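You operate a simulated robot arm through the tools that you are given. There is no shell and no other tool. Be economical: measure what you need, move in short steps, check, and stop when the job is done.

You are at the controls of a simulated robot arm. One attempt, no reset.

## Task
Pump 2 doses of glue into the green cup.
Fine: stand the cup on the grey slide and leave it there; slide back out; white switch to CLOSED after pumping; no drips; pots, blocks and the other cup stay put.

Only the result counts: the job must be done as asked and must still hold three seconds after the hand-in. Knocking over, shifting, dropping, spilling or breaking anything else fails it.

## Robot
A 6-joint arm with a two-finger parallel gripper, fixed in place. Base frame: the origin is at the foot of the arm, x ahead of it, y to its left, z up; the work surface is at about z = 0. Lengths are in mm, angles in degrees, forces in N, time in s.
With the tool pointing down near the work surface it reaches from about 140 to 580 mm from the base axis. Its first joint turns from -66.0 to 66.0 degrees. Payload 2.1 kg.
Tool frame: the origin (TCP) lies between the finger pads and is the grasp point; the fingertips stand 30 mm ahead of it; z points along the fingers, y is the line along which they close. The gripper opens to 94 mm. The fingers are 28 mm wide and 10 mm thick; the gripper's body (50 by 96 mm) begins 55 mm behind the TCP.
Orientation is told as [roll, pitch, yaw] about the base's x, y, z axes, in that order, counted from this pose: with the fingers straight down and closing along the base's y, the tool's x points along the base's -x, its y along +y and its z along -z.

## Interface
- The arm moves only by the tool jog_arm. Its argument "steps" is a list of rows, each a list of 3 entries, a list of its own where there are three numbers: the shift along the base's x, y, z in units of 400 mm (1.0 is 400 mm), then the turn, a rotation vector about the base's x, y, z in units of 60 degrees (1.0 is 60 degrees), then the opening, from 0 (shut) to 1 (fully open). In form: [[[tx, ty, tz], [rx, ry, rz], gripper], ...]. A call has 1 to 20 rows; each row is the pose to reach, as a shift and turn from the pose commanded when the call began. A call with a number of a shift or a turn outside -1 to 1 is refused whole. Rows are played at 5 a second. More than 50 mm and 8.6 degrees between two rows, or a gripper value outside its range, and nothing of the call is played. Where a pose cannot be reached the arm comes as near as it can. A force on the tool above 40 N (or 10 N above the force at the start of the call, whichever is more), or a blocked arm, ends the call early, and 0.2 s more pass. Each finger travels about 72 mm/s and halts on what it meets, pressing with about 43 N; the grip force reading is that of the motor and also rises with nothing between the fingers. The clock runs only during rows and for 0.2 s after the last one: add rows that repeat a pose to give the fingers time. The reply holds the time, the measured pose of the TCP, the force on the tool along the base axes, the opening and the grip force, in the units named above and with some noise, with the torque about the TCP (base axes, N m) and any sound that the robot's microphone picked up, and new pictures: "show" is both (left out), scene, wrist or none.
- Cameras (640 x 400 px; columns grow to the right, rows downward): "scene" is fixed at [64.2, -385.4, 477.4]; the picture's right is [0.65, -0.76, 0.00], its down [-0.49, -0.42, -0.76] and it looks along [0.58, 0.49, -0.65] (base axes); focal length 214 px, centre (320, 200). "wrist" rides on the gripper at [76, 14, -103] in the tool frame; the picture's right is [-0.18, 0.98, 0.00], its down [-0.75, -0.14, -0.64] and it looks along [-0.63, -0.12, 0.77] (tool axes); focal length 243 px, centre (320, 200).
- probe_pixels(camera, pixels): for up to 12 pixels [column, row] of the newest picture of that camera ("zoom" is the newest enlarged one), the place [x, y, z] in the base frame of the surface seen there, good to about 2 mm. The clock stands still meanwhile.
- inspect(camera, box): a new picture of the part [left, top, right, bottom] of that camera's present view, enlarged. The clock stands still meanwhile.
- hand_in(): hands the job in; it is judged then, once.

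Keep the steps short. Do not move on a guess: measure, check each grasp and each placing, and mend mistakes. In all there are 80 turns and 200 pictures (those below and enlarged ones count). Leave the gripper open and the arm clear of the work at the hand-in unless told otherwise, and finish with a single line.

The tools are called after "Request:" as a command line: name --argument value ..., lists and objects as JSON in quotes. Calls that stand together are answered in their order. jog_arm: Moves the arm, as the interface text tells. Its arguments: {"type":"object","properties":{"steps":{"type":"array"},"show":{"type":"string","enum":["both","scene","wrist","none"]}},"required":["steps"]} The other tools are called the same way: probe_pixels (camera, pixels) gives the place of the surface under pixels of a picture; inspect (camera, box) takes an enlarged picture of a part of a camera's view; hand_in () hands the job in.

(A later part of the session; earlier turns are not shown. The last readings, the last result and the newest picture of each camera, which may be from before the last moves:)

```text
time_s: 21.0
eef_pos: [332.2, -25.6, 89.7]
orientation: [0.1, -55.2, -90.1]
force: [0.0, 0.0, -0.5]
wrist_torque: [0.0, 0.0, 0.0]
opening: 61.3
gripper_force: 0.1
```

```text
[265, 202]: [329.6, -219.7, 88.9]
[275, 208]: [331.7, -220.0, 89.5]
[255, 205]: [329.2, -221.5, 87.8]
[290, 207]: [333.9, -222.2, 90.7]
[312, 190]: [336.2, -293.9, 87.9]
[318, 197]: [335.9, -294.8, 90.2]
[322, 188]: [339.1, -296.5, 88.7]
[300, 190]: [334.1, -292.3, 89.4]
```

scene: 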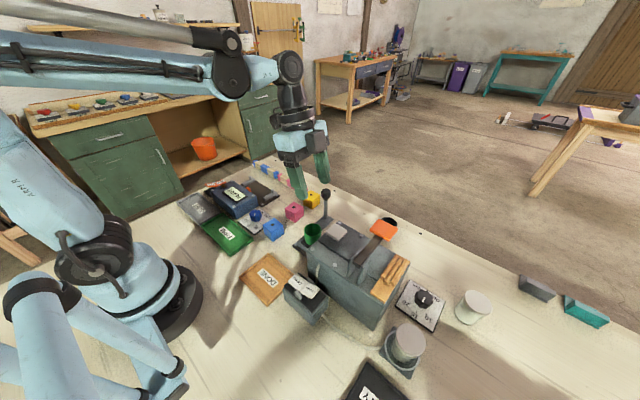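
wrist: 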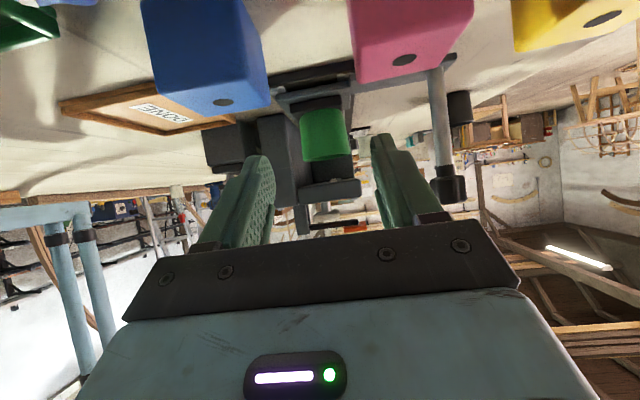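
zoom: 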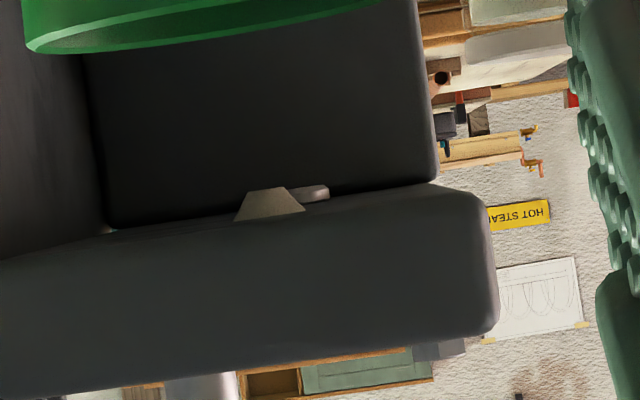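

I enlarge the two tips further to tell nozzle from tool.

Request:
inspect --camera "wrist" --box '[325, 174, 345, 186]'

Request:
inspect --camera "wrist" --box '[290, 190, 360, 235]'

Request:
inspect --camera "scene" --box '[320, 215, 400, 275]'

```text
16.00 times, centred on (335, 180) of wrist
```

zoom: 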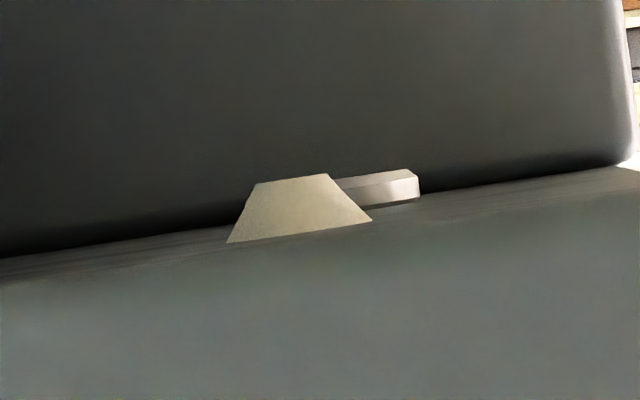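

```text
8.89 times, centred on (325, 212) of wrist
```

zoom: 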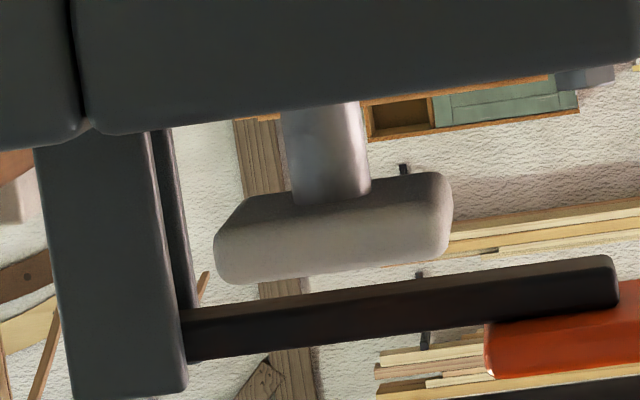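

```text
6.67 times, centred on (360, 245) of scene
```

zoom: 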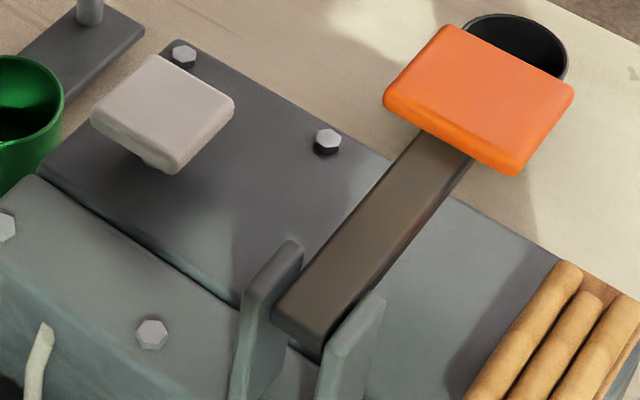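

The pale cone (tip about 331,-220…-230, z 88) is a nozzle under the grey pad; the part under the orange lever is a metallic hex tool. So the grey pad on its stem, where the tube enters, looks like the glue pump. I raise and straighten the tool, then view the pad from above.

Request:
jog_arm --steps '[[[0, 0, 0.05], [0.115, 0, 0], 0.6], [[0, 0, 0.1], [0.229, 0, 0], 0.6], [[0, 0, 0.16], [0.344, 0, 0], 0.6], [[0, 0, 0.22], [0.458, 0, 0], 0.6], [[0, 0, 0.28], [0.573, 0, 0], 0.6], [[0, 0, 0.34], [0.688, 0, 0], 0.6], [[0, 0, 0.4], [0.802, 0, 0], 0.6], [[0, 0, 0.4], [0.92, 0, 0], 0.6]]' --show "none"

Request:
jog_arm --steps '[[[0.0, 0, 0], [0, 0, 0.136], 0.6], [[0.02, 0, 0], [0, 0, 0.273], 0.6], [[0.05, 0, 0], [0, 0, 0.409], 0.6], [[0.08, 0, 0], [0, 0, 0.545], 0.6], [[0.11, -0.02, 0], [0, 0, 0.682], 0.6], [[0.14, -0.05, 0], [0, 0, 0.818], 0.6], [[0.17, -0.09, 0], [0, 0, 0.955], 0.6], [[0.17, -0.13, 0], [0, 0, 0.999], 0.6]]' --show "none"

Request:
jog_arm --steps '[[[0.01, -0.02, 0], [0, 0, 0.125], 0.6], [[0.02, -0.04, 0], [0, 0, 0.25], 0.6], [[0.03, -0.06, 0], [0, 0, 0.375], 0.6], [[0.036, -0.065, 0], [0, 0, 0.501], 0.6], [[0.036, -0.065, 0], [0, 0, 0.501], 0.6]]' --show "both"

```text
time_s: 22.8
eef_pos: [333.1, -24.5, 251.7]
orientation: [0.1, 0.1, -90.0]
force: [0.1, 0.2, 0.7]
wrist_torque: [0.0, 0.02, -0.02]
opening: 56.3
gripper_force: 0.1
```

```text
time_s: 24.6
eef_pos: [401.5, -79.6, 250.3]
orientation: [0.1, 0.0, -30.1]
force: [-0.2, 0.5, 0.6]
wrist_torque: [0.01, 0.0, 0.04]
opening: 56.4
gripper_force: 0.0
```

```text
time_s: 25.8
eef_pos: [415.0, -104.6, 251.2]
orientation: [0.0, 0.0, 0.1]
force: [-0.1, 0.3, -0.6]
wrist_torque: [0.01, -0.04, 0.0]
opening: 56.4
gripper_force: 0.0
```

scene: 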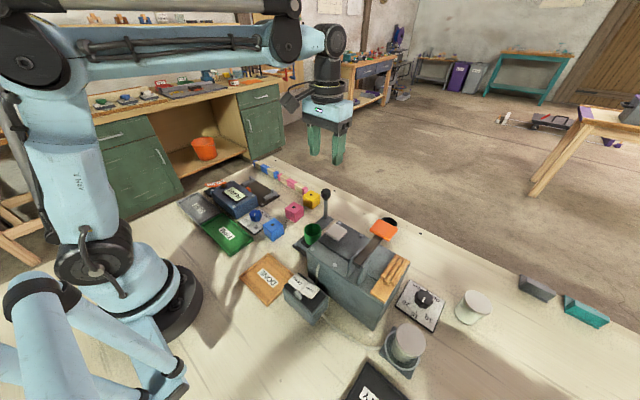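
wrist: 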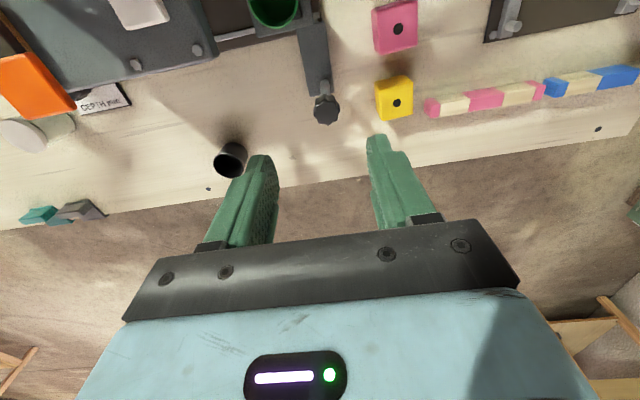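

I enlarge the knob and the pad, and probe them.

Request:
inspect --camera "wrist" --box '[295, 80, 355, 140]'

Request:
probe_pixels --camera "wrist" --pixels '[[326, 113], [326, 122], [336, 113], [317, 113], [327, 99], [120, 3], [112, 15], [165, 12], [125, 26], [138, 12], [165, 20], [326, 104]]'

Request:
probe_pixels --camera "scene" --pixels '[[326, 230], [337, 225], [348, 230], [338, 238], [337, 231], [333, 236], [343, 234], [332, 225], [398, 217]]'

```text
6.67 times, centred on (325, 110) of wrist
```

zoom: 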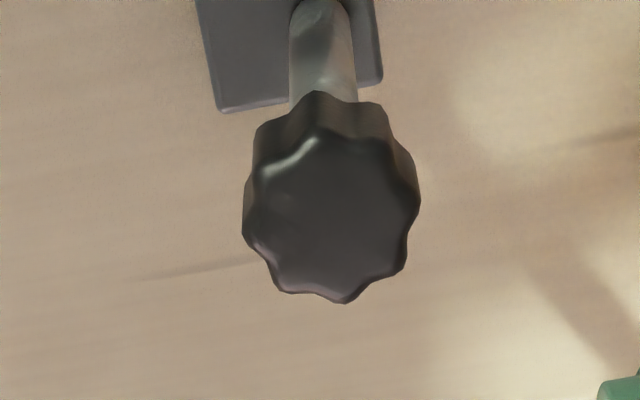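

```text
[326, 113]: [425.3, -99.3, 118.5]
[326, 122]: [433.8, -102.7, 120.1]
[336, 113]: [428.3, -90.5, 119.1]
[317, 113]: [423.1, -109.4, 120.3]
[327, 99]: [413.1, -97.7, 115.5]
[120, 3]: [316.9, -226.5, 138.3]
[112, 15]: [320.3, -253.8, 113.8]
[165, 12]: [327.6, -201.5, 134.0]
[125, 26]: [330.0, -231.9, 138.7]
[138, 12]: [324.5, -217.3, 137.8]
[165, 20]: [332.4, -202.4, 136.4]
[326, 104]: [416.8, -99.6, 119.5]
```

```text
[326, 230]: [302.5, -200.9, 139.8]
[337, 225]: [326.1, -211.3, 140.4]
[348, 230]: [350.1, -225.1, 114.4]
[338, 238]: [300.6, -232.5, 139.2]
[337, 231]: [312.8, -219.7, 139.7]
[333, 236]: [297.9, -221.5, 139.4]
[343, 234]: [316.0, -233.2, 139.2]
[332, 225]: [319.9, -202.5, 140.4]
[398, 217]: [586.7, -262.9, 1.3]
```

Knob centre about (423,-100.5), top z 120. I lower the open fingers around it (fingers closing along y).

Request:
jog_arm --steps '[[[0.02, 0.01, -0.05], [0, 0, 0], 0.6], [[0.02, 0.01, -0.15], [0, 0, 0], 0.6], [[0.02, 0.01, -0.25], [0, 0, 0], 0.6], [[0.02, 0.01, -0.345], [0, 0, 0], 0.6], [[0.02, 0.01, -0.345], [0, 0, 0], 0.6]]'

```text
time_s: 27.0
eef_pos: [420.7, -100.5, 111.4]
orientation: [0.1, 0.0, 0.0]
force: [1.1, 0.1, -0.2]
wrist_torque: [-0.03, -0.01, 0.02]
opening: 56.6
gripper_force: 0.1
```

scene: 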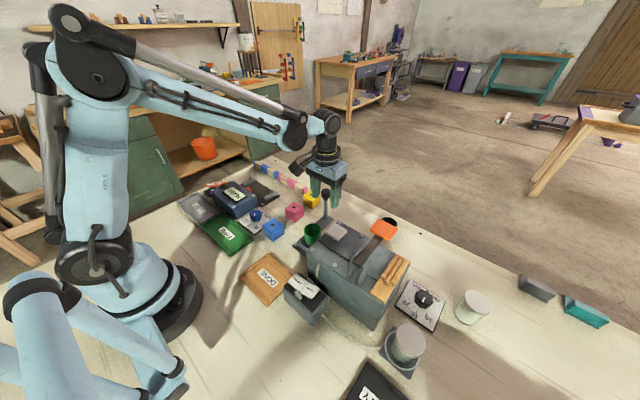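
wrist: 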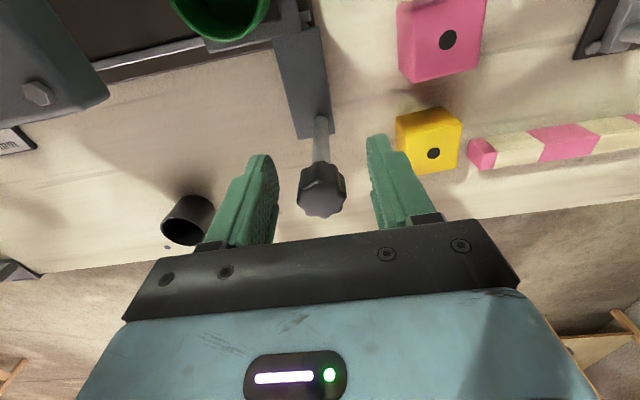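

The knob is between the fingers. I close slowly.

Request:
jog_arm --steps '[[[0, 0, 0], [0, 0, 0], 0.48], [[0, 0, 0], [0, 0, 0], 0.38], [[0, 0, 0], [0, 0, 0], 0.32], [[0, 0, 0], [0, 0, 0], 0.28], [[0, 0, 0], [0, 0, 0], 0.25], [[0, 0, 0], [0, 0, 0], 0.22], [[0, 0, 0], [0, 0, 0], 0.22]]' --show "wrist"

```text
time_s: 28.6
eef_pos: [422.3, -100.3, 112.0]
orientation: [0.0, -0.1, 0.0]
force: [0.4, 0.3, 0.4]
wrist_torque: [-0.02, -0.03, 0.01]
opening: 24.3
gripper_force: 45.3
```

wrist: 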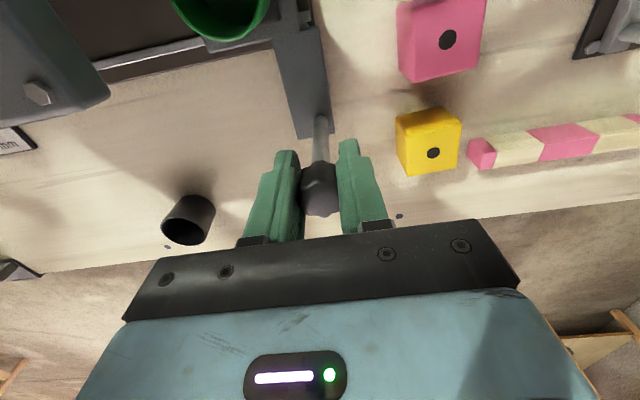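

Gripped at 24.3 mm. I push the slide in, slowly, first 30 mm.

Request:
jog_arm --steps '[[[0, -0.005, 0], [0, 0, 0], 0.22], [[0, -0.0125, 0], [0, 0, 0], 0.22], [[0, -0.025, 0], [0, 0, 0], 0.22], [[0, -0.0375, 0], [0, 0, 0], 0.22], [[0, -0.05, 0], [0, 0, 0], 0.22], [[0, -0.0625, 0], [0, 0, 0], 0.22], [[0, -0.07, 0], [0, 0, 0], 0.22], [[0, -0.075, 0], [0, 0, 0], 0.22]]'

```text
time_s: 30.4
eef_pos: [421.5, -131.7, 112.6]
orientation: [0.0, 0.3, 0.0]
force: [-20.4, 0.0, -29.1]
wrist_torque: [-0.03, -0.36, 0.0]
opening: 24.4
gripper_force: 45.1
```

scene: 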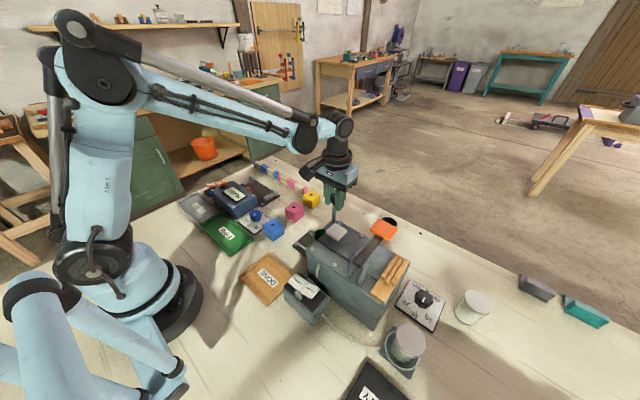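
wrist: 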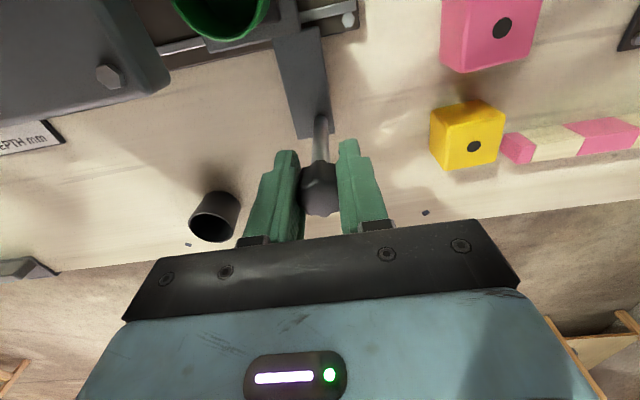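

The slide moves, but the tight grip builds side forces (-20, -29 N). I loosen to a cage of ~30 mm around the knob and push on that way.

Request:
jog_arm --steps '[[[0, 0, 0], [0, 0, 0], 0.28], [[0, 0, 0], [0, 0, 0], 0.32], [[0, 0, 0], [0, 0, 0], 0.32]]' --show "none"

Request:
jog_arm --steps '[[[0, -0.01, 0], [0, 0, 0], 0.32], [[0, -0.02, 0], [0, 0, 0], 0.32], [[0, -0.03, 0], [0, 0, 0], 0.32], [[0, -0.04, 0], [0, 0, 0], 0.32], [[0, -0.05, 0], [0, 0, 0], 0.32], [[0, -0.06, 0], [0, 0, 0], 0.32], [[0, -0.07, 0], [0, 0, 0], 0.32], [[0, -0.08, 0], [0, 0, 0], 0.32], [[0, -0.09, 0], [0, 0, 0], 0.32], [[0, -0.1, 0], [0, 0, 0], 0.32]]'

```text
time_s: 31.2
eef_pos: [422.7, -129.7, 112.2]
orientation: [0.0, 0.0, 0.0]
force: [0.5, 0.2, 0.4]
wrist_torque: [0.02, -0.03, -0.02]
opening: 29.9
gripper_force: 0.1
```

```text
time_s: 33.4
eef_pos: [424.1, -169.5, 113.4]
orientation: [0.0, -0.1, 0.0]
force: [-0.5, 0.5, -0.3]
wrist_torque: [0.01, 0.0, -0.02]
opening: 30.5
gripper_force: 0.6
```

scene: 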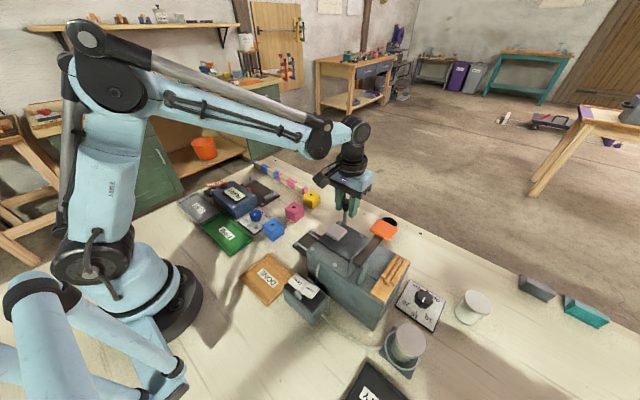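
wrist: 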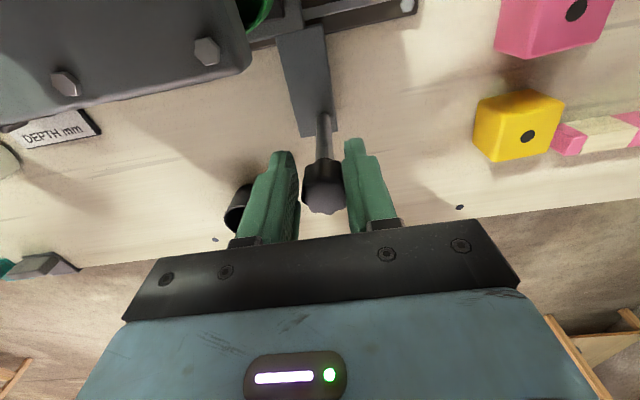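

The slide moves freely; cup is now about y≈-201. I push on in small steps, watching for a stop.

Request:
jog_arm --steps '[[[0, -0.008, 0], [0, 0, 0], 0.32], [[0, -0.016, 0], [0, 0, 0], 0.32], [[0, -0.024, 0], [0, 0, 0], 0.32], [[0, -0.032, 0], [0, 0, 0], 0.32], [[0, -0.04, 0], [0, 0, 0], 0.32], [[0, -0.045, 0], [0, 0, 0], 0.32]]'

Request:
inspect --camera "scene" --box '[290, 170, 390, 260]'

Request:
inspect --camera "wrist" --box '[180, 0, 460, 220]'

```text
time_s: 34.8
eef_pos: [421.7, -187.1, 111.7]
orientation: [0.0, 0.0, 0.1]
force: [0.6, -1.3, 0.2]
wrist_torque: [0.03, -0.04, 0.01]
opening: 30.1
gripper_force: 0.6
```

scene: 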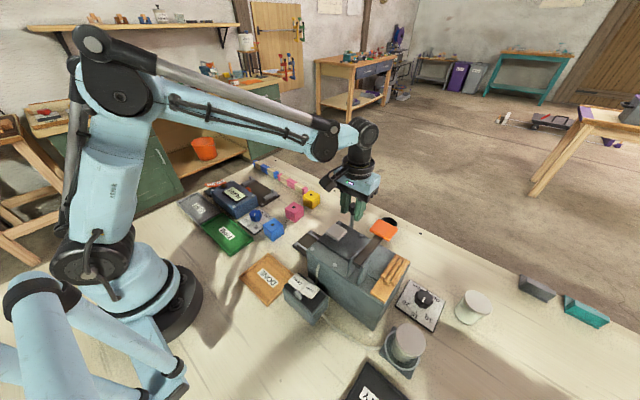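
wrist: 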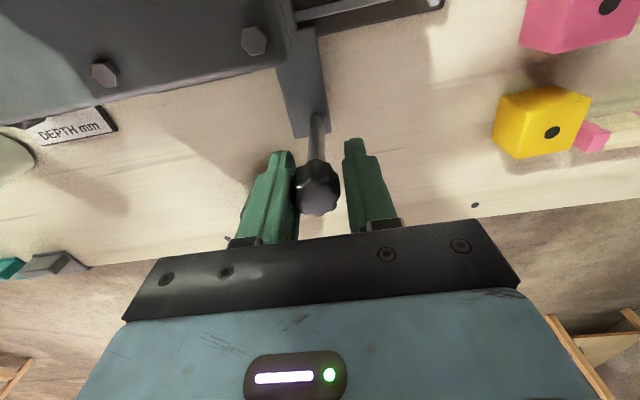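

```text
4.44 times, centred on (340, 215) of scene
```

zoom: 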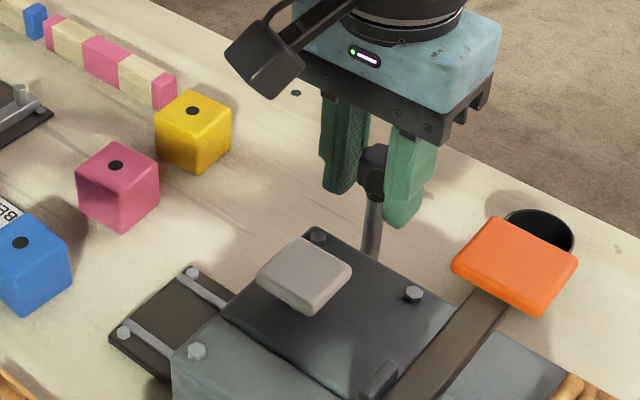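

```text
1.82 times, centred on (320, 110) of wrist
```

zoom: 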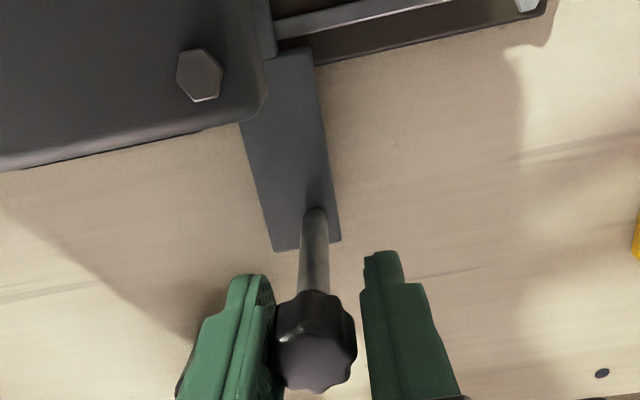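

The knob jumped ahead to the -y finger: the slide snapped into a detent, with cup centre about y≈-224, right under the nozzle. I centre the fingers on the knob and rise clear.

Request:
jog_arm --steps '[[[0, -0.006, 0], [0, 0, 0], 0.4], [[0, -0.007, 0], [0, 0, 0], 0.5], [[0, -0.007, 0.05], [0, 0, 0], 0.5], [[0, -0.007, 0.15], [0, 0, 0], 0.5], [[0, -0.007, 0.25], [0, 0, 0], 0.4], [[0, -0.007, 0.3], [0, 0, 0], 0.2], [[-0.1, -0.02, 0.3], [0, 0, 0], 0.0], [[-0.19, -0.04, 0.3], [0, 0, 0], 0.0], [[-0.265, -0.07, 0.3], [0, 0, 0], 0.0], [[-0.265, -0.07, 0.28], [0, 0, 0], 0.0]]'

```text
time_s: 37.0
eef_pos: [317.6, -213.8, 224.8]
orientation: [0.0, 0.0, 0.0]
force: [-0.1, 0.5, 0.1]
wrist_torque: [0.0, 0.0, 0.02]
opening: 0.0
gripper_force: 33.3
```

scene: 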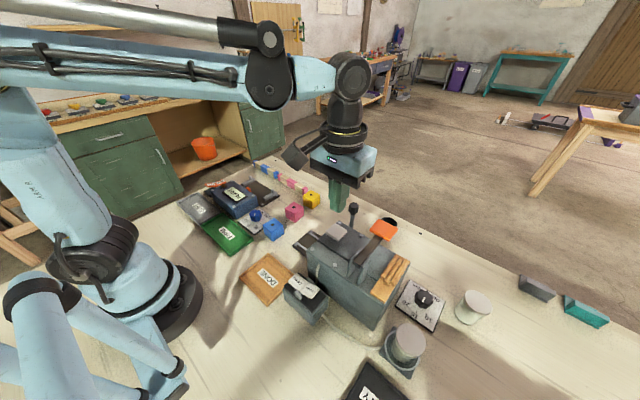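
wrist: 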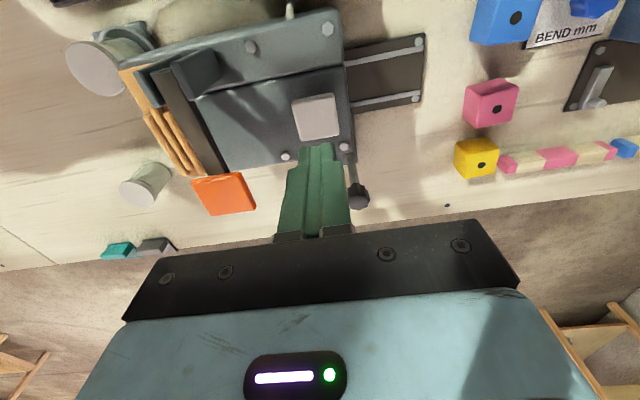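

I re-measure the pad, the knob and the switch from here.

Request:
probe_pixels --camera "wrist" --pixels '[[317, 115], [296, 98], [333, 97], [338, 133], [304, 138], [358, 200], [352, 175], [252, 47], [225, 190]]'

Request:
inspect --camera "scene" --box '[280, 265, 340, 315]'

```text
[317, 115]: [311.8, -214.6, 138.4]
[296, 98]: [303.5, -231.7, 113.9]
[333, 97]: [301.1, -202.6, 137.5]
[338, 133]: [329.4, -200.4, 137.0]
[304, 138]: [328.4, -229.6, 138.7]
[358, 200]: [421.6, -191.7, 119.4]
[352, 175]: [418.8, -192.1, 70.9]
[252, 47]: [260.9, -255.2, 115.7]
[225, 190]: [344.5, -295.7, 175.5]
```

```text
8.00 times, centred on (310, 290) of scene
```

zoom: 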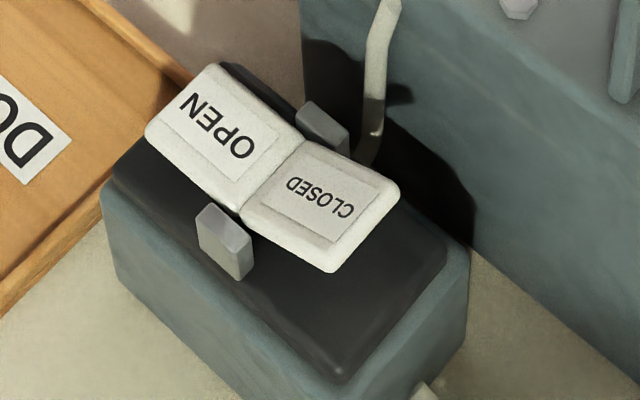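

Slide is in (knob y -191.7, cup ≈ -226), OPEN side is down. Pad centre (315,-216), z 139. I lower closed fingertips to just above it.

Request:
jog_arm --steps '[[[-0.006, -0.005, -0.06], [0, 0, 0], 0], [[-0.006, -0.005, -0.125], [0, 0, 0], 0], [[-0.006, -0.005, -0.125], [0, 0, 0], 0]]' --show "wrist"

Request:
jog_arm --steps '[[[0, 0, -0.005], [0, 0, 0], 0], [[0, 0, -0.01], [0, 0, 0], 0], [[0, 0, -0.015], [0, 0, 0], 0], [[0, 0, -0.02], [0, 0, 0], 0]]' --show "none"

```text
time_s: 37.8
eef_pos: [314.9, -217.7, 174.6]
orientation: [0.0, 0.0, 0.0]
force: [0.0, 0.4, 0.9]
wrist_torque: [0.0, -0.02, 0.01]
opening: 0.0
gripper_force: 33.3
```

wrist: 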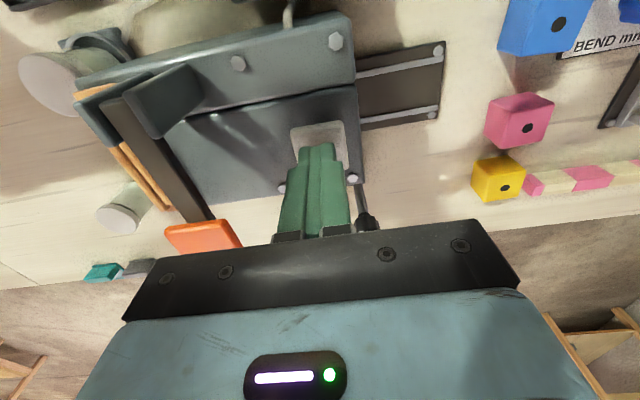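

```text
time_s: 38.8
eef_pos: [314.4, -218.1, 166.2]
orientation: [0.1, 0.0, 0.0]
force: [1.3, -0.5, 1.5]
wrist_torque: [-0.04, -0.05, -0.01]
opening: 0.0
gripper_force: 32.8
```

Contact begins (~1.5 N at tip z≈136–138). I press on in 2 mm steps, watching force and sound.

Request:
jog_arm --steps '[[[0, 0, -0.005], [0, 0, 0], 0], [[0, 0, -0.01], [0, 0, 0], 0], [[0, 0, -0.015], [0, 0, 0], 0]]' --show "none"

```text
time_s: 39.6
eef_pos: [314.8, -218.7, 161.6]
orientation: [0.0, 0.1, 0.0]
force: [-0.5, -1.3, 1.7]
wrist_torque: [-0.06, 0.01, -0.01]
opening: 0.0
gripper_force: 33.6
heard: click
```

A click at about 5 mm travel. I press slightly more to see whether this is the end of the stroke.

Request:
jog_arm --steps '[[[0, 0, -0.004], [0, 0, 0], 0], [[0, 0, -0.008], [0, 0, 0], 0], [[0, 0, -0.008], [0, 0, 0], 0]]' --show "wrist"

Request:
inspect --camera "wrist" --box '[250, 90, 400, 200]'

```text
time_s: 40.4
eef_pos: [314.8, -218.6, 157.6]
orientation: [0.0, 0.1, -0.1]
force: [1.2, 0.4, 2.7]
wrist_torque: [0.05, 0.0, 0.01]
opening: 0.2
gripper_force: 32.8
```

wrist: 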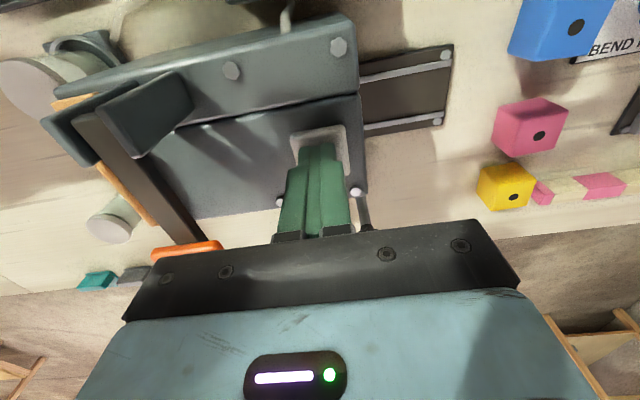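

```text
3.64 times, centred on (325, 145) of wrist
```

zoom: 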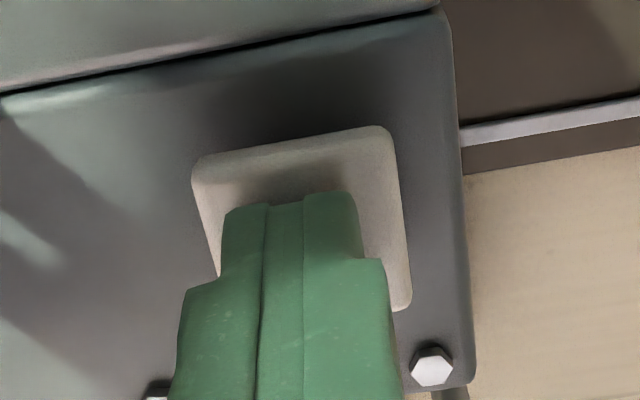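

The pad goes down on a soft spring. I continue to the bottom of the stroke.

Request:
jog_arm --steps '[[[0, 0, -0.005], [0, 0, 0], 0], [[0, 0, -0.01], [0, 0, 0], 0], [[0, 0, -0.01], [0, 0, 0], 0]]' --show "none"

```text
time_s: 40.9
eef_pos: [313.1, -219.0, 154.9]
orientation: [0.1, 0.1, 0.1]
force: [-0.9, 1.3, 20.4]
wrist_torque: [0.03, -0.01, -0.07]
opening: 0.1
gripper_force: 32.8
stopped in row 2: the force on the tool passed its limit at 47 N (the readings are from after the stop); the commanded pose is now the measured one
```

Bottomed at TCP z≈155. I release fully and listen.

Request:
jog_arm --steps '[[[0, 0, 0.01], [0, 0, 0], 0], [[0, 0, 0.03], [0, 0, 0], 0], [[0, 0, 0.05], [0, 0, 0], 0], [[0, 0, 0.05], [0, 0, 0], 0], [[0, 0, 0.05], [0, 0, 0], 0]]' --show "wrist"

Request:
inspect --camera "wrist" --box '[250, 90, 400, 200]'

```text
time_s: 42.1
eef_pos: [314.7, -220.6, 174.9]
orientation: [0.1, 0.1, 0.0]
force: [-0.1, 0.7, -0.4]
wrist_torque: [0.02, -0.03, -0.03]
opening: 0.1
gripper_force: 32.8
```

wrist: 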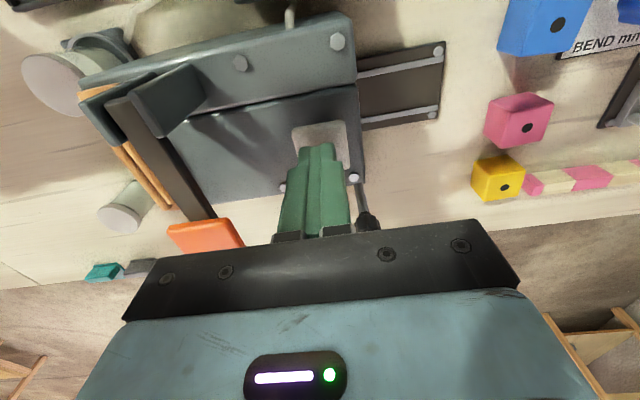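

```text
3.64 times, centred on (325, 145) of wrist
```

zoom: 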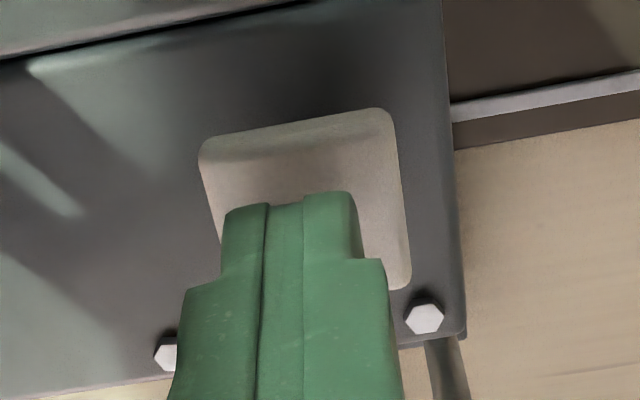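

The pad sprang back. One full stroke with one click. I do the second stroke the same way and release.

Request:
jog_arm --steps '[[[0, 0, -0.015], [0, 0, 0], 0], [[0, 0, -0.025], [0, 0, 0], 0], [[0, 0, -0.034], [0, 0, 0], 0], [[0, 0, -0.042], [0, 0, 0], 0], [[0, 0, -0.045], [0, 0, 0], 0], [[0, 0, -0.045], [0, 0, 0], 0]]' --show "none"

Request:
jog_arm --steps '[[[0, 0, 0.015], [0, 0, 0], 0], [[0, 0, 0.035], [0, 0, 0], 0], [[0, 0, 0.1], [0, 0, 0], 0], [[0, 0, 0.16], [0, 0, 0], 0]]' --show "both"

```text
time_s: 43.5
eef_pos: [315.4, -220.3, 157.6]
orientation: [0.1, 0.0, 0.0]
force: [-0.2, 1.9, 2.4]
wrist_torque: [0.05, 0.0, 0.02]
opening: 0.0
gripper_force: 32.9
heard: click
```

```text
time_s: 44.5
eef_pos: [315.1, -218.5, 220.5]
orientation: [0.1, 0.1, 0.0]
force: [-0.3, -0.3, 0.3]
wrist_torque: [0.01, 0.01, 0.04]
opening: 0.2
gripper_force: 33.3
```

scene: 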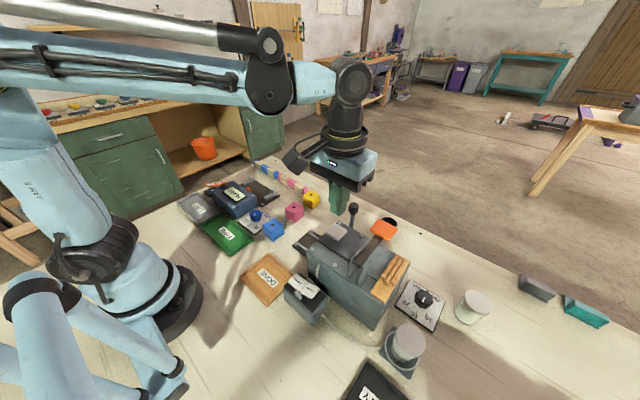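
wrist: 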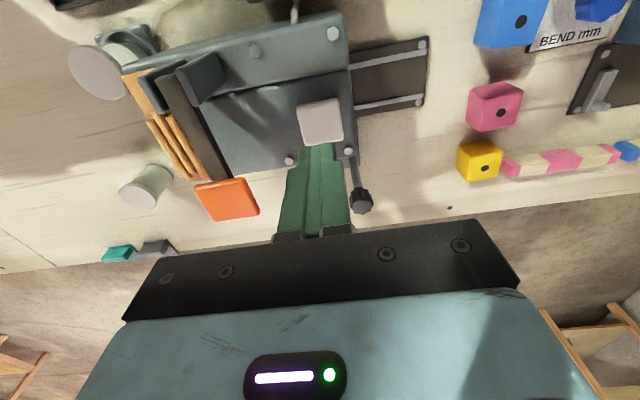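

Second click. Now the switch: the raised CLOSED end is at about (204,-250,87). I turn the tool to yaw -60° (for clearance from the lever brackets) and go above it with closed fingers.

Request:
jog_arm --steps '[[[-0.035, -0.009, 0], [0, 0, -0.124], 0], [[-0.07, -0.018, 0], [0, 0, -0.249], 0], [[-0.105, -0.027, 0], [0, 0, -0.374], 0], [[-0.14, -0.036, 0], [0, 0, -0.499], 0], [[-0.175, -0.045, 0], [0, 0, -0.624], 0], [[-0.21, -0.054, 0], [0, 0, -0.749], 0], [[-0.245, -0.063, -0.03], [0, 0, -0.874], 0], [[-0.278, -0.075, -0.09], [0, 0, -0.999], 0], [[-0.278, -0.075, -0.18], [0, 0, -0.999], 0], [[-0.278, -0.075, -0.18], [0, 0, -0.999], 0]]'

Request:
inspect --camera "scene" --box '[270, 230, 350, 310]'

```text
time_s: 46.7
eef_pos: [203.1, -248.1, 151.5]
orientation: [0.1, 0.0, -60.0]
force: [-0.5, -0.3, 0.2]
wrist_torque: [0.0, 0.0, 0.02]
opening: 0.0
gripper_force: 33.1
```

scene: 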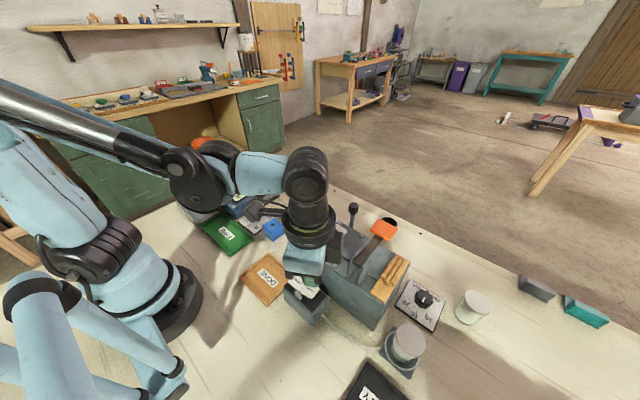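
wrist: 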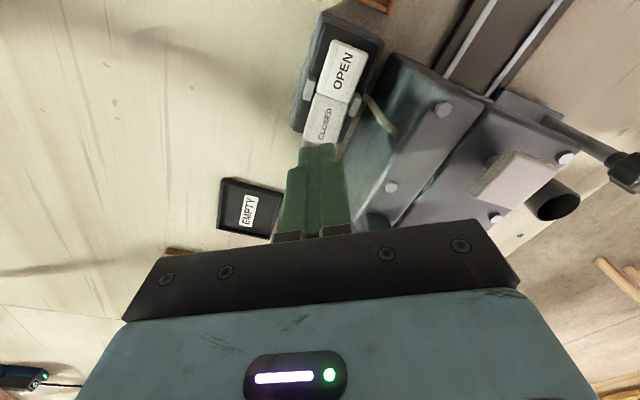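

```text
5.00 times, centred on (310, 270) of scene
```

zoom: 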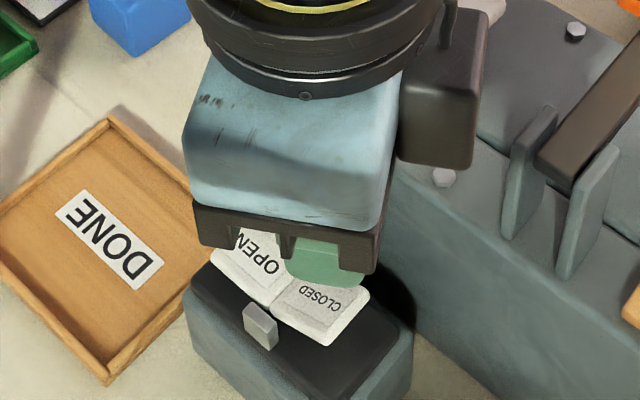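

The dark housing beside the gripper is near the machine top; I probe its position before descending.

Request:
probe_pixels --camera "zoom" --pixels '[[440, 110], [435, 160], [465, 165], [405, 155], [475, 100], [445, 178], [560, 250], [535, 115], [320, 265], [300, 295], [345, 310]]'

Request:
probe_pixels --camera "wrist" --pixels '[[322, 128], [310, 132], [335, 138], [315, 100], [345, 70], [390, 187], [440, 108]]'

```text
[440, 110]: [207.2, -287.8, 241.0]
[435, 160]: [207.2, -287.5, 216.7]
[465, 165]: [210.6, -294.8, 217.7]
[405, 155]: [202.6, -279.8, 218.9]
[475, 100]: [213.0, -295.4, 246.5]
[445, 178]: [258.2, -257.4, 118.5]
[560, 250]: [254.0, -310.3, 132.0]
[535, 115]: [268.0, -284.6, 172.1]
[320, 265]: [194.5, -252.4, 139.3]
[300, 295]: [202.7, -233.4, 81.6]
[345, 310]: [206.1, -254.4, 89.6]
```

```text
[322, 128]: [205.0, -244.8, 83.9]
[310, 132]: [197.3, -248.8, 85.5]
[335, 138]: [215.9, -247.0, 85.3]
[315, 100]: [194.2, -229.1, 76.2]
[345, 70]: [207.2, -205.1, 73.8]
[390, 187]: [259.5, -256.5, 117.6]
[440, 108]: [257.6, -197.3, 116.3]
```

Clear of machine and brackets. I press down on the CLOSED end, step by step.

Request:
jog_arm --steps '[[[0, 0, -0.04], [0, 0, 0], 0], [[0, 0, -0.075], [0, 0, 0], 0], [[0, 0, -0.085], [0, 0, 0], 0], [[0, 0, -0.095], [0, 0, 0], 0], [[0, 0, -0.1], [0, 0, 0], 0], [[0, 0, -0.105], [0, 0, 0], 0]]' --show "none"

```text
time_s: 48.1
eef_pos: [204.5, -247.1, 106.9]
orientation: [0.1, 0.1, -59.9]
force: [-0.3, 0.3, -0.6]
wrist_torque: [0.03, 0.01, 0.03]
opening: 0.1
gripper_force: 33.7
```

No force at tip z≈77 although the end was at z≈86: it may have rocked over. I look.

Request:
jog_arm --steps '[[[0, 0, 0.0], [0, 0, 0], 0]]' --show "wrist"

Request:
inspect --camera "scene" --box '[280, 255, 350, 315]'

Request:
inspect --camera "wrist" --box '[260, 30, 420, 200]'

```text
time_s: 48.5
eef_pos: [203.4, -247.8, 107.1]
orientation: [0.1, 0.1, -59.9]
force: [0.8, 0.0, 0.4]
wrist_torque: [0.0, 0.0, 0.03]
opening: 0.0
gripper_force: 33.0
```

wrist: 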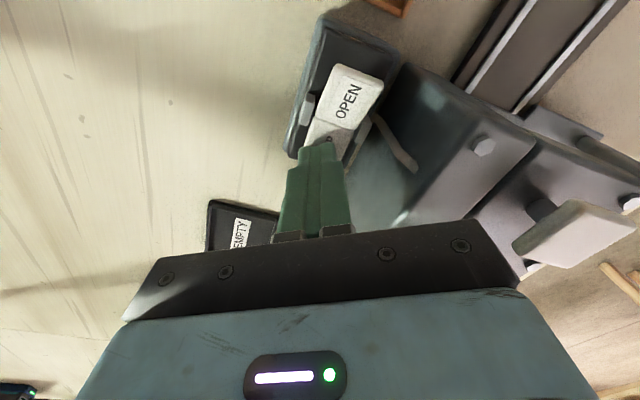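

```text
6.67 times, centred on (315, 285) of scene
```

zoom: 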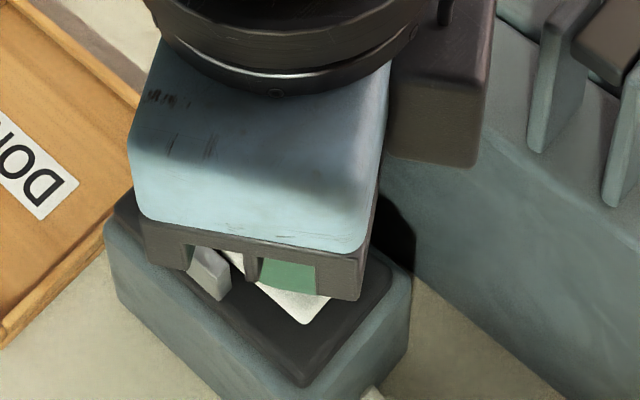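

```text
2.35 times, centred on (340, 115) of wrist
```

zoom: 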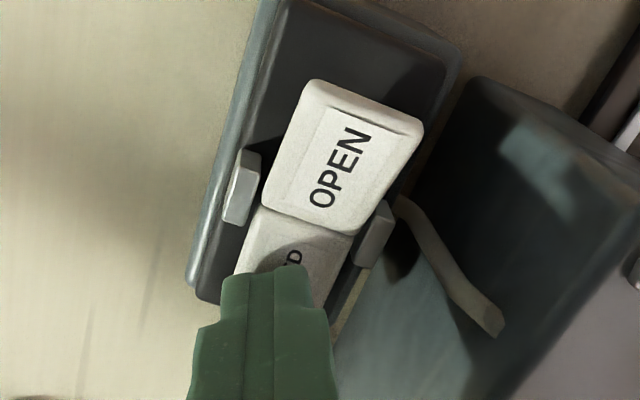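

It seems to have flipped (OPEN side now up). I press a few mm more to make sure it's fully over.

Request:
jog_arm --steps '[[[0, 0, -0.004], [0, 0, 0], 0], [[0, 0, -0.008], [0, 0, 0], 0], [[0, 0, -0.011], [0, 0, 0], 0]]' --show "none"

Request:
jog_arm --steps '[[[0, 0, 0.05], [0, 0, 0], 0], [[0, 0, 0.15], [0, 0, 0], 0], [[0, 0, 0.25], [0, 0, 0], 0], [[0, 0, 0.3], [0, 0, 0], 0]]' --show "wrist"

Request:
inspect --camera "wrist" --box '[280, 60, 380, 150]'

```text
time_s: 49.3
eef_pos: [203.8, -248.1, 104.2]
orientation: [0.0, 0.2, -60.0]
force: [-0.2, 0.8, 10.1]
wrist_torque: [-0.06, -0.1, 0.07]
opening: 0.0
gripper_force: 33.0
stopped in row 3: the force on the tool passed its limit at 49 N (the readings are from after the stop); the commanded pose is now the measured one
```

```text
time_s: 50.3
eef_pos: [204.6, -247.7, 224.8]
orientation: [0.0, 0.2, -60.0]
force: [0.2, -0.2, 0.8]
wrist_torque: [-0.03, 0.01, 0.01]
opening: 0.0
gripper_force: 33.3
```

wrist: 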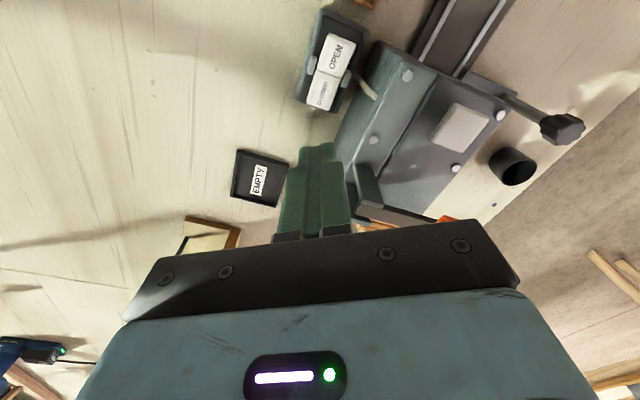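

```text
4.44 times, centred on (330, 105) of wrist
```

zoom: 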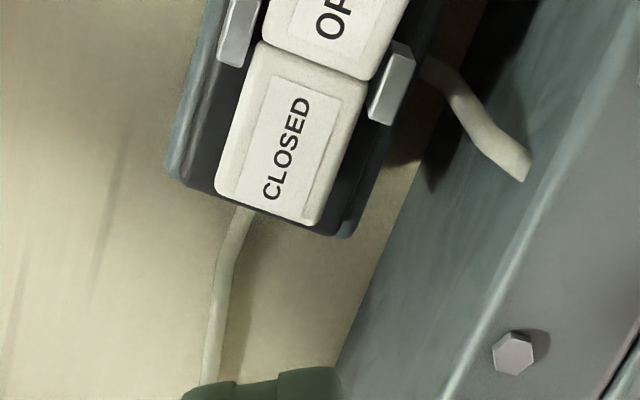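

Switch is CLOSED. Now back to the knob (422,-192) at height, yaw back to 0, fingers half open.

Request:
jog_arm --steps '[[[0.068, 0.018, 0.03], [0, 0, 0.125], 0], [[0.136, 0.035, 0.05], [0, 0, 0.25], 0], [[0.204, 0.053, 0.05], [0, 0, 0.375], 0], [[0.272, 0.07, 0.05], [0, 0, 0.5], 0.1], [[0.34, 0.088, 0.05], [0, 0, 0.625], 0.2], [[0.408, 0.105, 0.05], [0, 0, 0.75], 0.3], [[0.476, 0.123, 0.05], [0, 0, 0.875], 0.4], [[0.544, 0.14, 0.05], [0, 0, 0.999], 0.5], [[0.544, 0.14, 0.05], [0, 0, 0.999], 0.5]]' --show "wrist"

```text
time_s: 52.3
eef_pos: [420.5, -192.3, 244.0]
orientation: [0.0, 0.2, 0.1]
force: [0.1, -0.5, 0.6]
wrist_torque: [-0.02, 0.0, 0.01]
opening: 47.1
gripper_force: 0.1
```

wrist: 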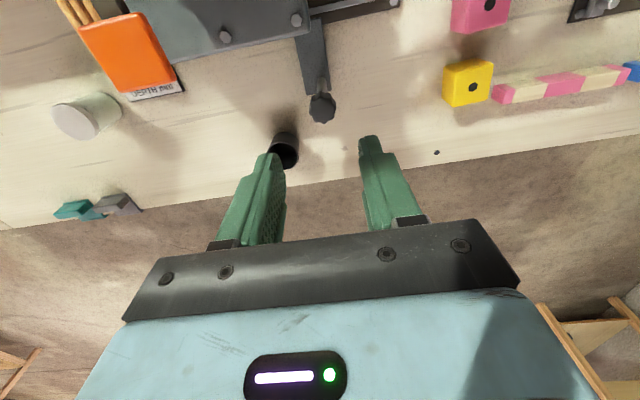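

I lower around the knob, then close to a close cage (27 mm).

Request:
jog_arm --steps '[[[0.004, 0, -0.1], [0, 0, 0], 0.5], [[0.004, 0, -0.2], [0, 0, 0], 0.5], [[0.004, 0, -0.28], [0, 0, 0], 0.5], [[0.004, 0, -0.33], [0, 0, 0], 0.5], [[0.004, 0, -0.33], [0, 0, 0], 0.4], [[0.004, 0, -0.33], [0, 0, 0], 0.32], [[0.004, 0, -0.33], [0, 0, 0], 0.285], [[0.004, 0, -0.33], [0, 0, 0], 0.285]]' --show "wrist"

```text
time_s: 54.1
eef_pos: [421.5, -191.6, 111.5]
orientation: [0.0, 0.2, 0.0]
force: [-0.5, 1.7, -1.0]
wrist_torque: [-0.01, 0.0, 0.02]
opening: 27.8
gripper_force: 0.4
```

wrist: 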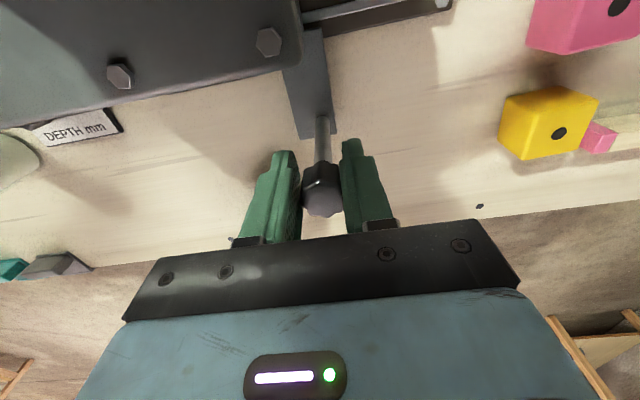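

The knob is caged. I pull the slide out slowly (4 mm per row).

Request:
jog_arm --steps '[[[0, 0.005, 0], [0, 0, 0], 0.285], [[0, 0.01, 0], [0, 0, 0], 0.285], [[0, 0.015, 0], [0, 0, 0], 0.285], [[0, 0.02, 0], [0, 0, 0], 0.285], [[0, 0.03, 0], [0, 0, 0], 0.285], [[0, 0.04, 0], [0, 0, 0], 0.285], [[0, 0.05, 0], [0, 0, 0], 0.285], [[0, 0.06, 0], [0, 0, 0], 0.285], [[0, 0.07, 0], [0, 0, 0], 0.285], [[0, 0.08, 0], [0, 0, 0], 0.285], [[0, 0.09, 0], [0, 0, 0], 0.285], [[0, 0.1, 0], [0, 0, 0], 0.285], [[0, 0.11, 0], [0, 0, 0], 0.285], [[0, 0.12, 0], [0, 0, 0], 0.285], [[0, 0.13, 0], [0, 0, 0], 0.285], [[0, 0.14, 0], [0, 0, 0], 0.285], [[0, 0.15, 0], [0, 0, 0], 0.285], [[0, 0.16, 0], [0, 0, 0], 0.285], [[0, 0.17, 0], [0, 0, 0], 0.285], [[0, 0.18, 0], [0, 0, 0], 0.285]]'

```text
time_s: 58.3
eef_pos: [423.8, -119.8, 114.2]
orientation: [0.0, 0.2, 0.1]
force: [-0.6, 0.0, -0.2]
wrist_torque: [0.0, -0.02, -0.03]
opening: 27.0
gripper_force: 0.6
```

scene: 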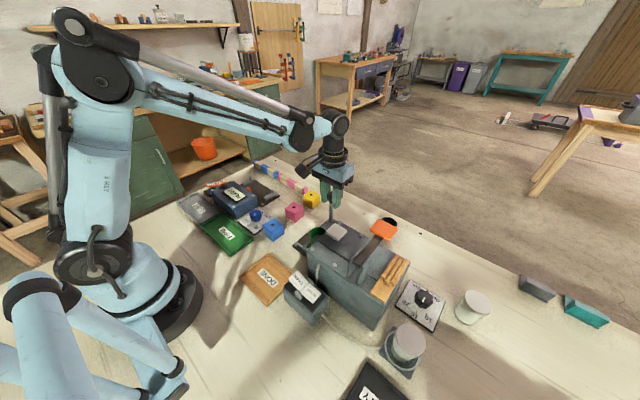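
wrist: 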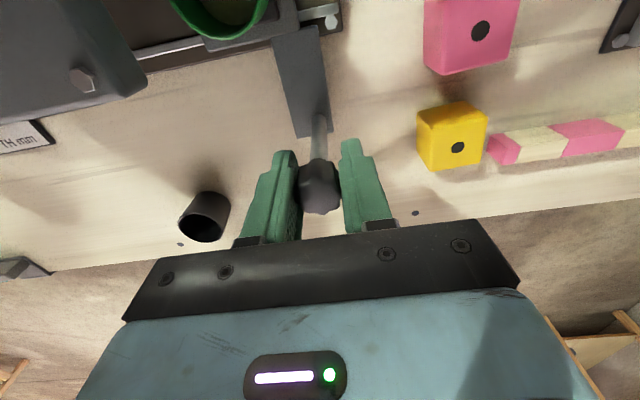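

The slide comes out smoothly. 18 mm more to its original place (knob y≈-100).

Request:
jog_arm --steps '[[[0, 0.01, 0], [0, 0, 0], 0.285], [[0, 0.02, 0], [0, 0, 0], 0.285], [[0, 0.03, 0], [0, 0, 0], 0.285], [[0, 0.038, 0], [0, 0, 0], 0.285], [[0, 0.043, 0], [0, 0, 0], 0.285], [[0, 0.047, 0], [0, 0, 0], 0.285], [[0, 0.047, 0], [0, 0, 0], 0.285]]'

```text
time_s: 59.9
eef_pos: [423.9, -100.7, 113.0]
orientation: [0.1, 0.2, 0.0]
force: [0.1, -0.2, -0.2]
wrist_torque: [0.02, 0.04, -0.03]
opening: 26.9
gripper_force: 0.0
```

scene: 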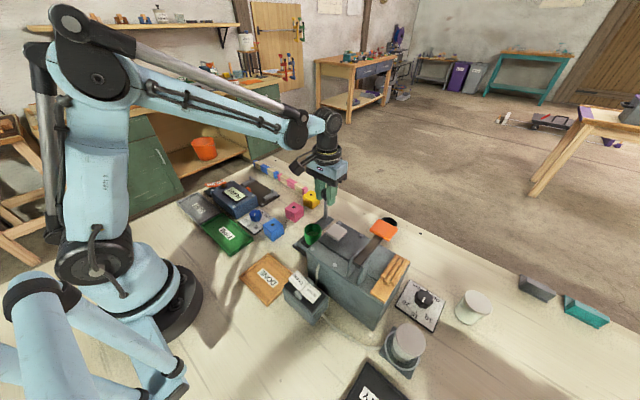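
wrist: 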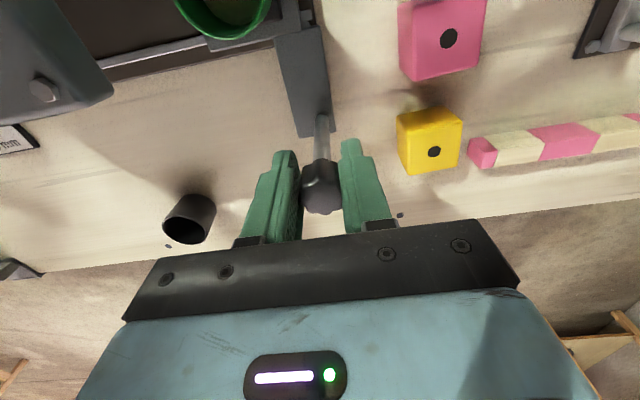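

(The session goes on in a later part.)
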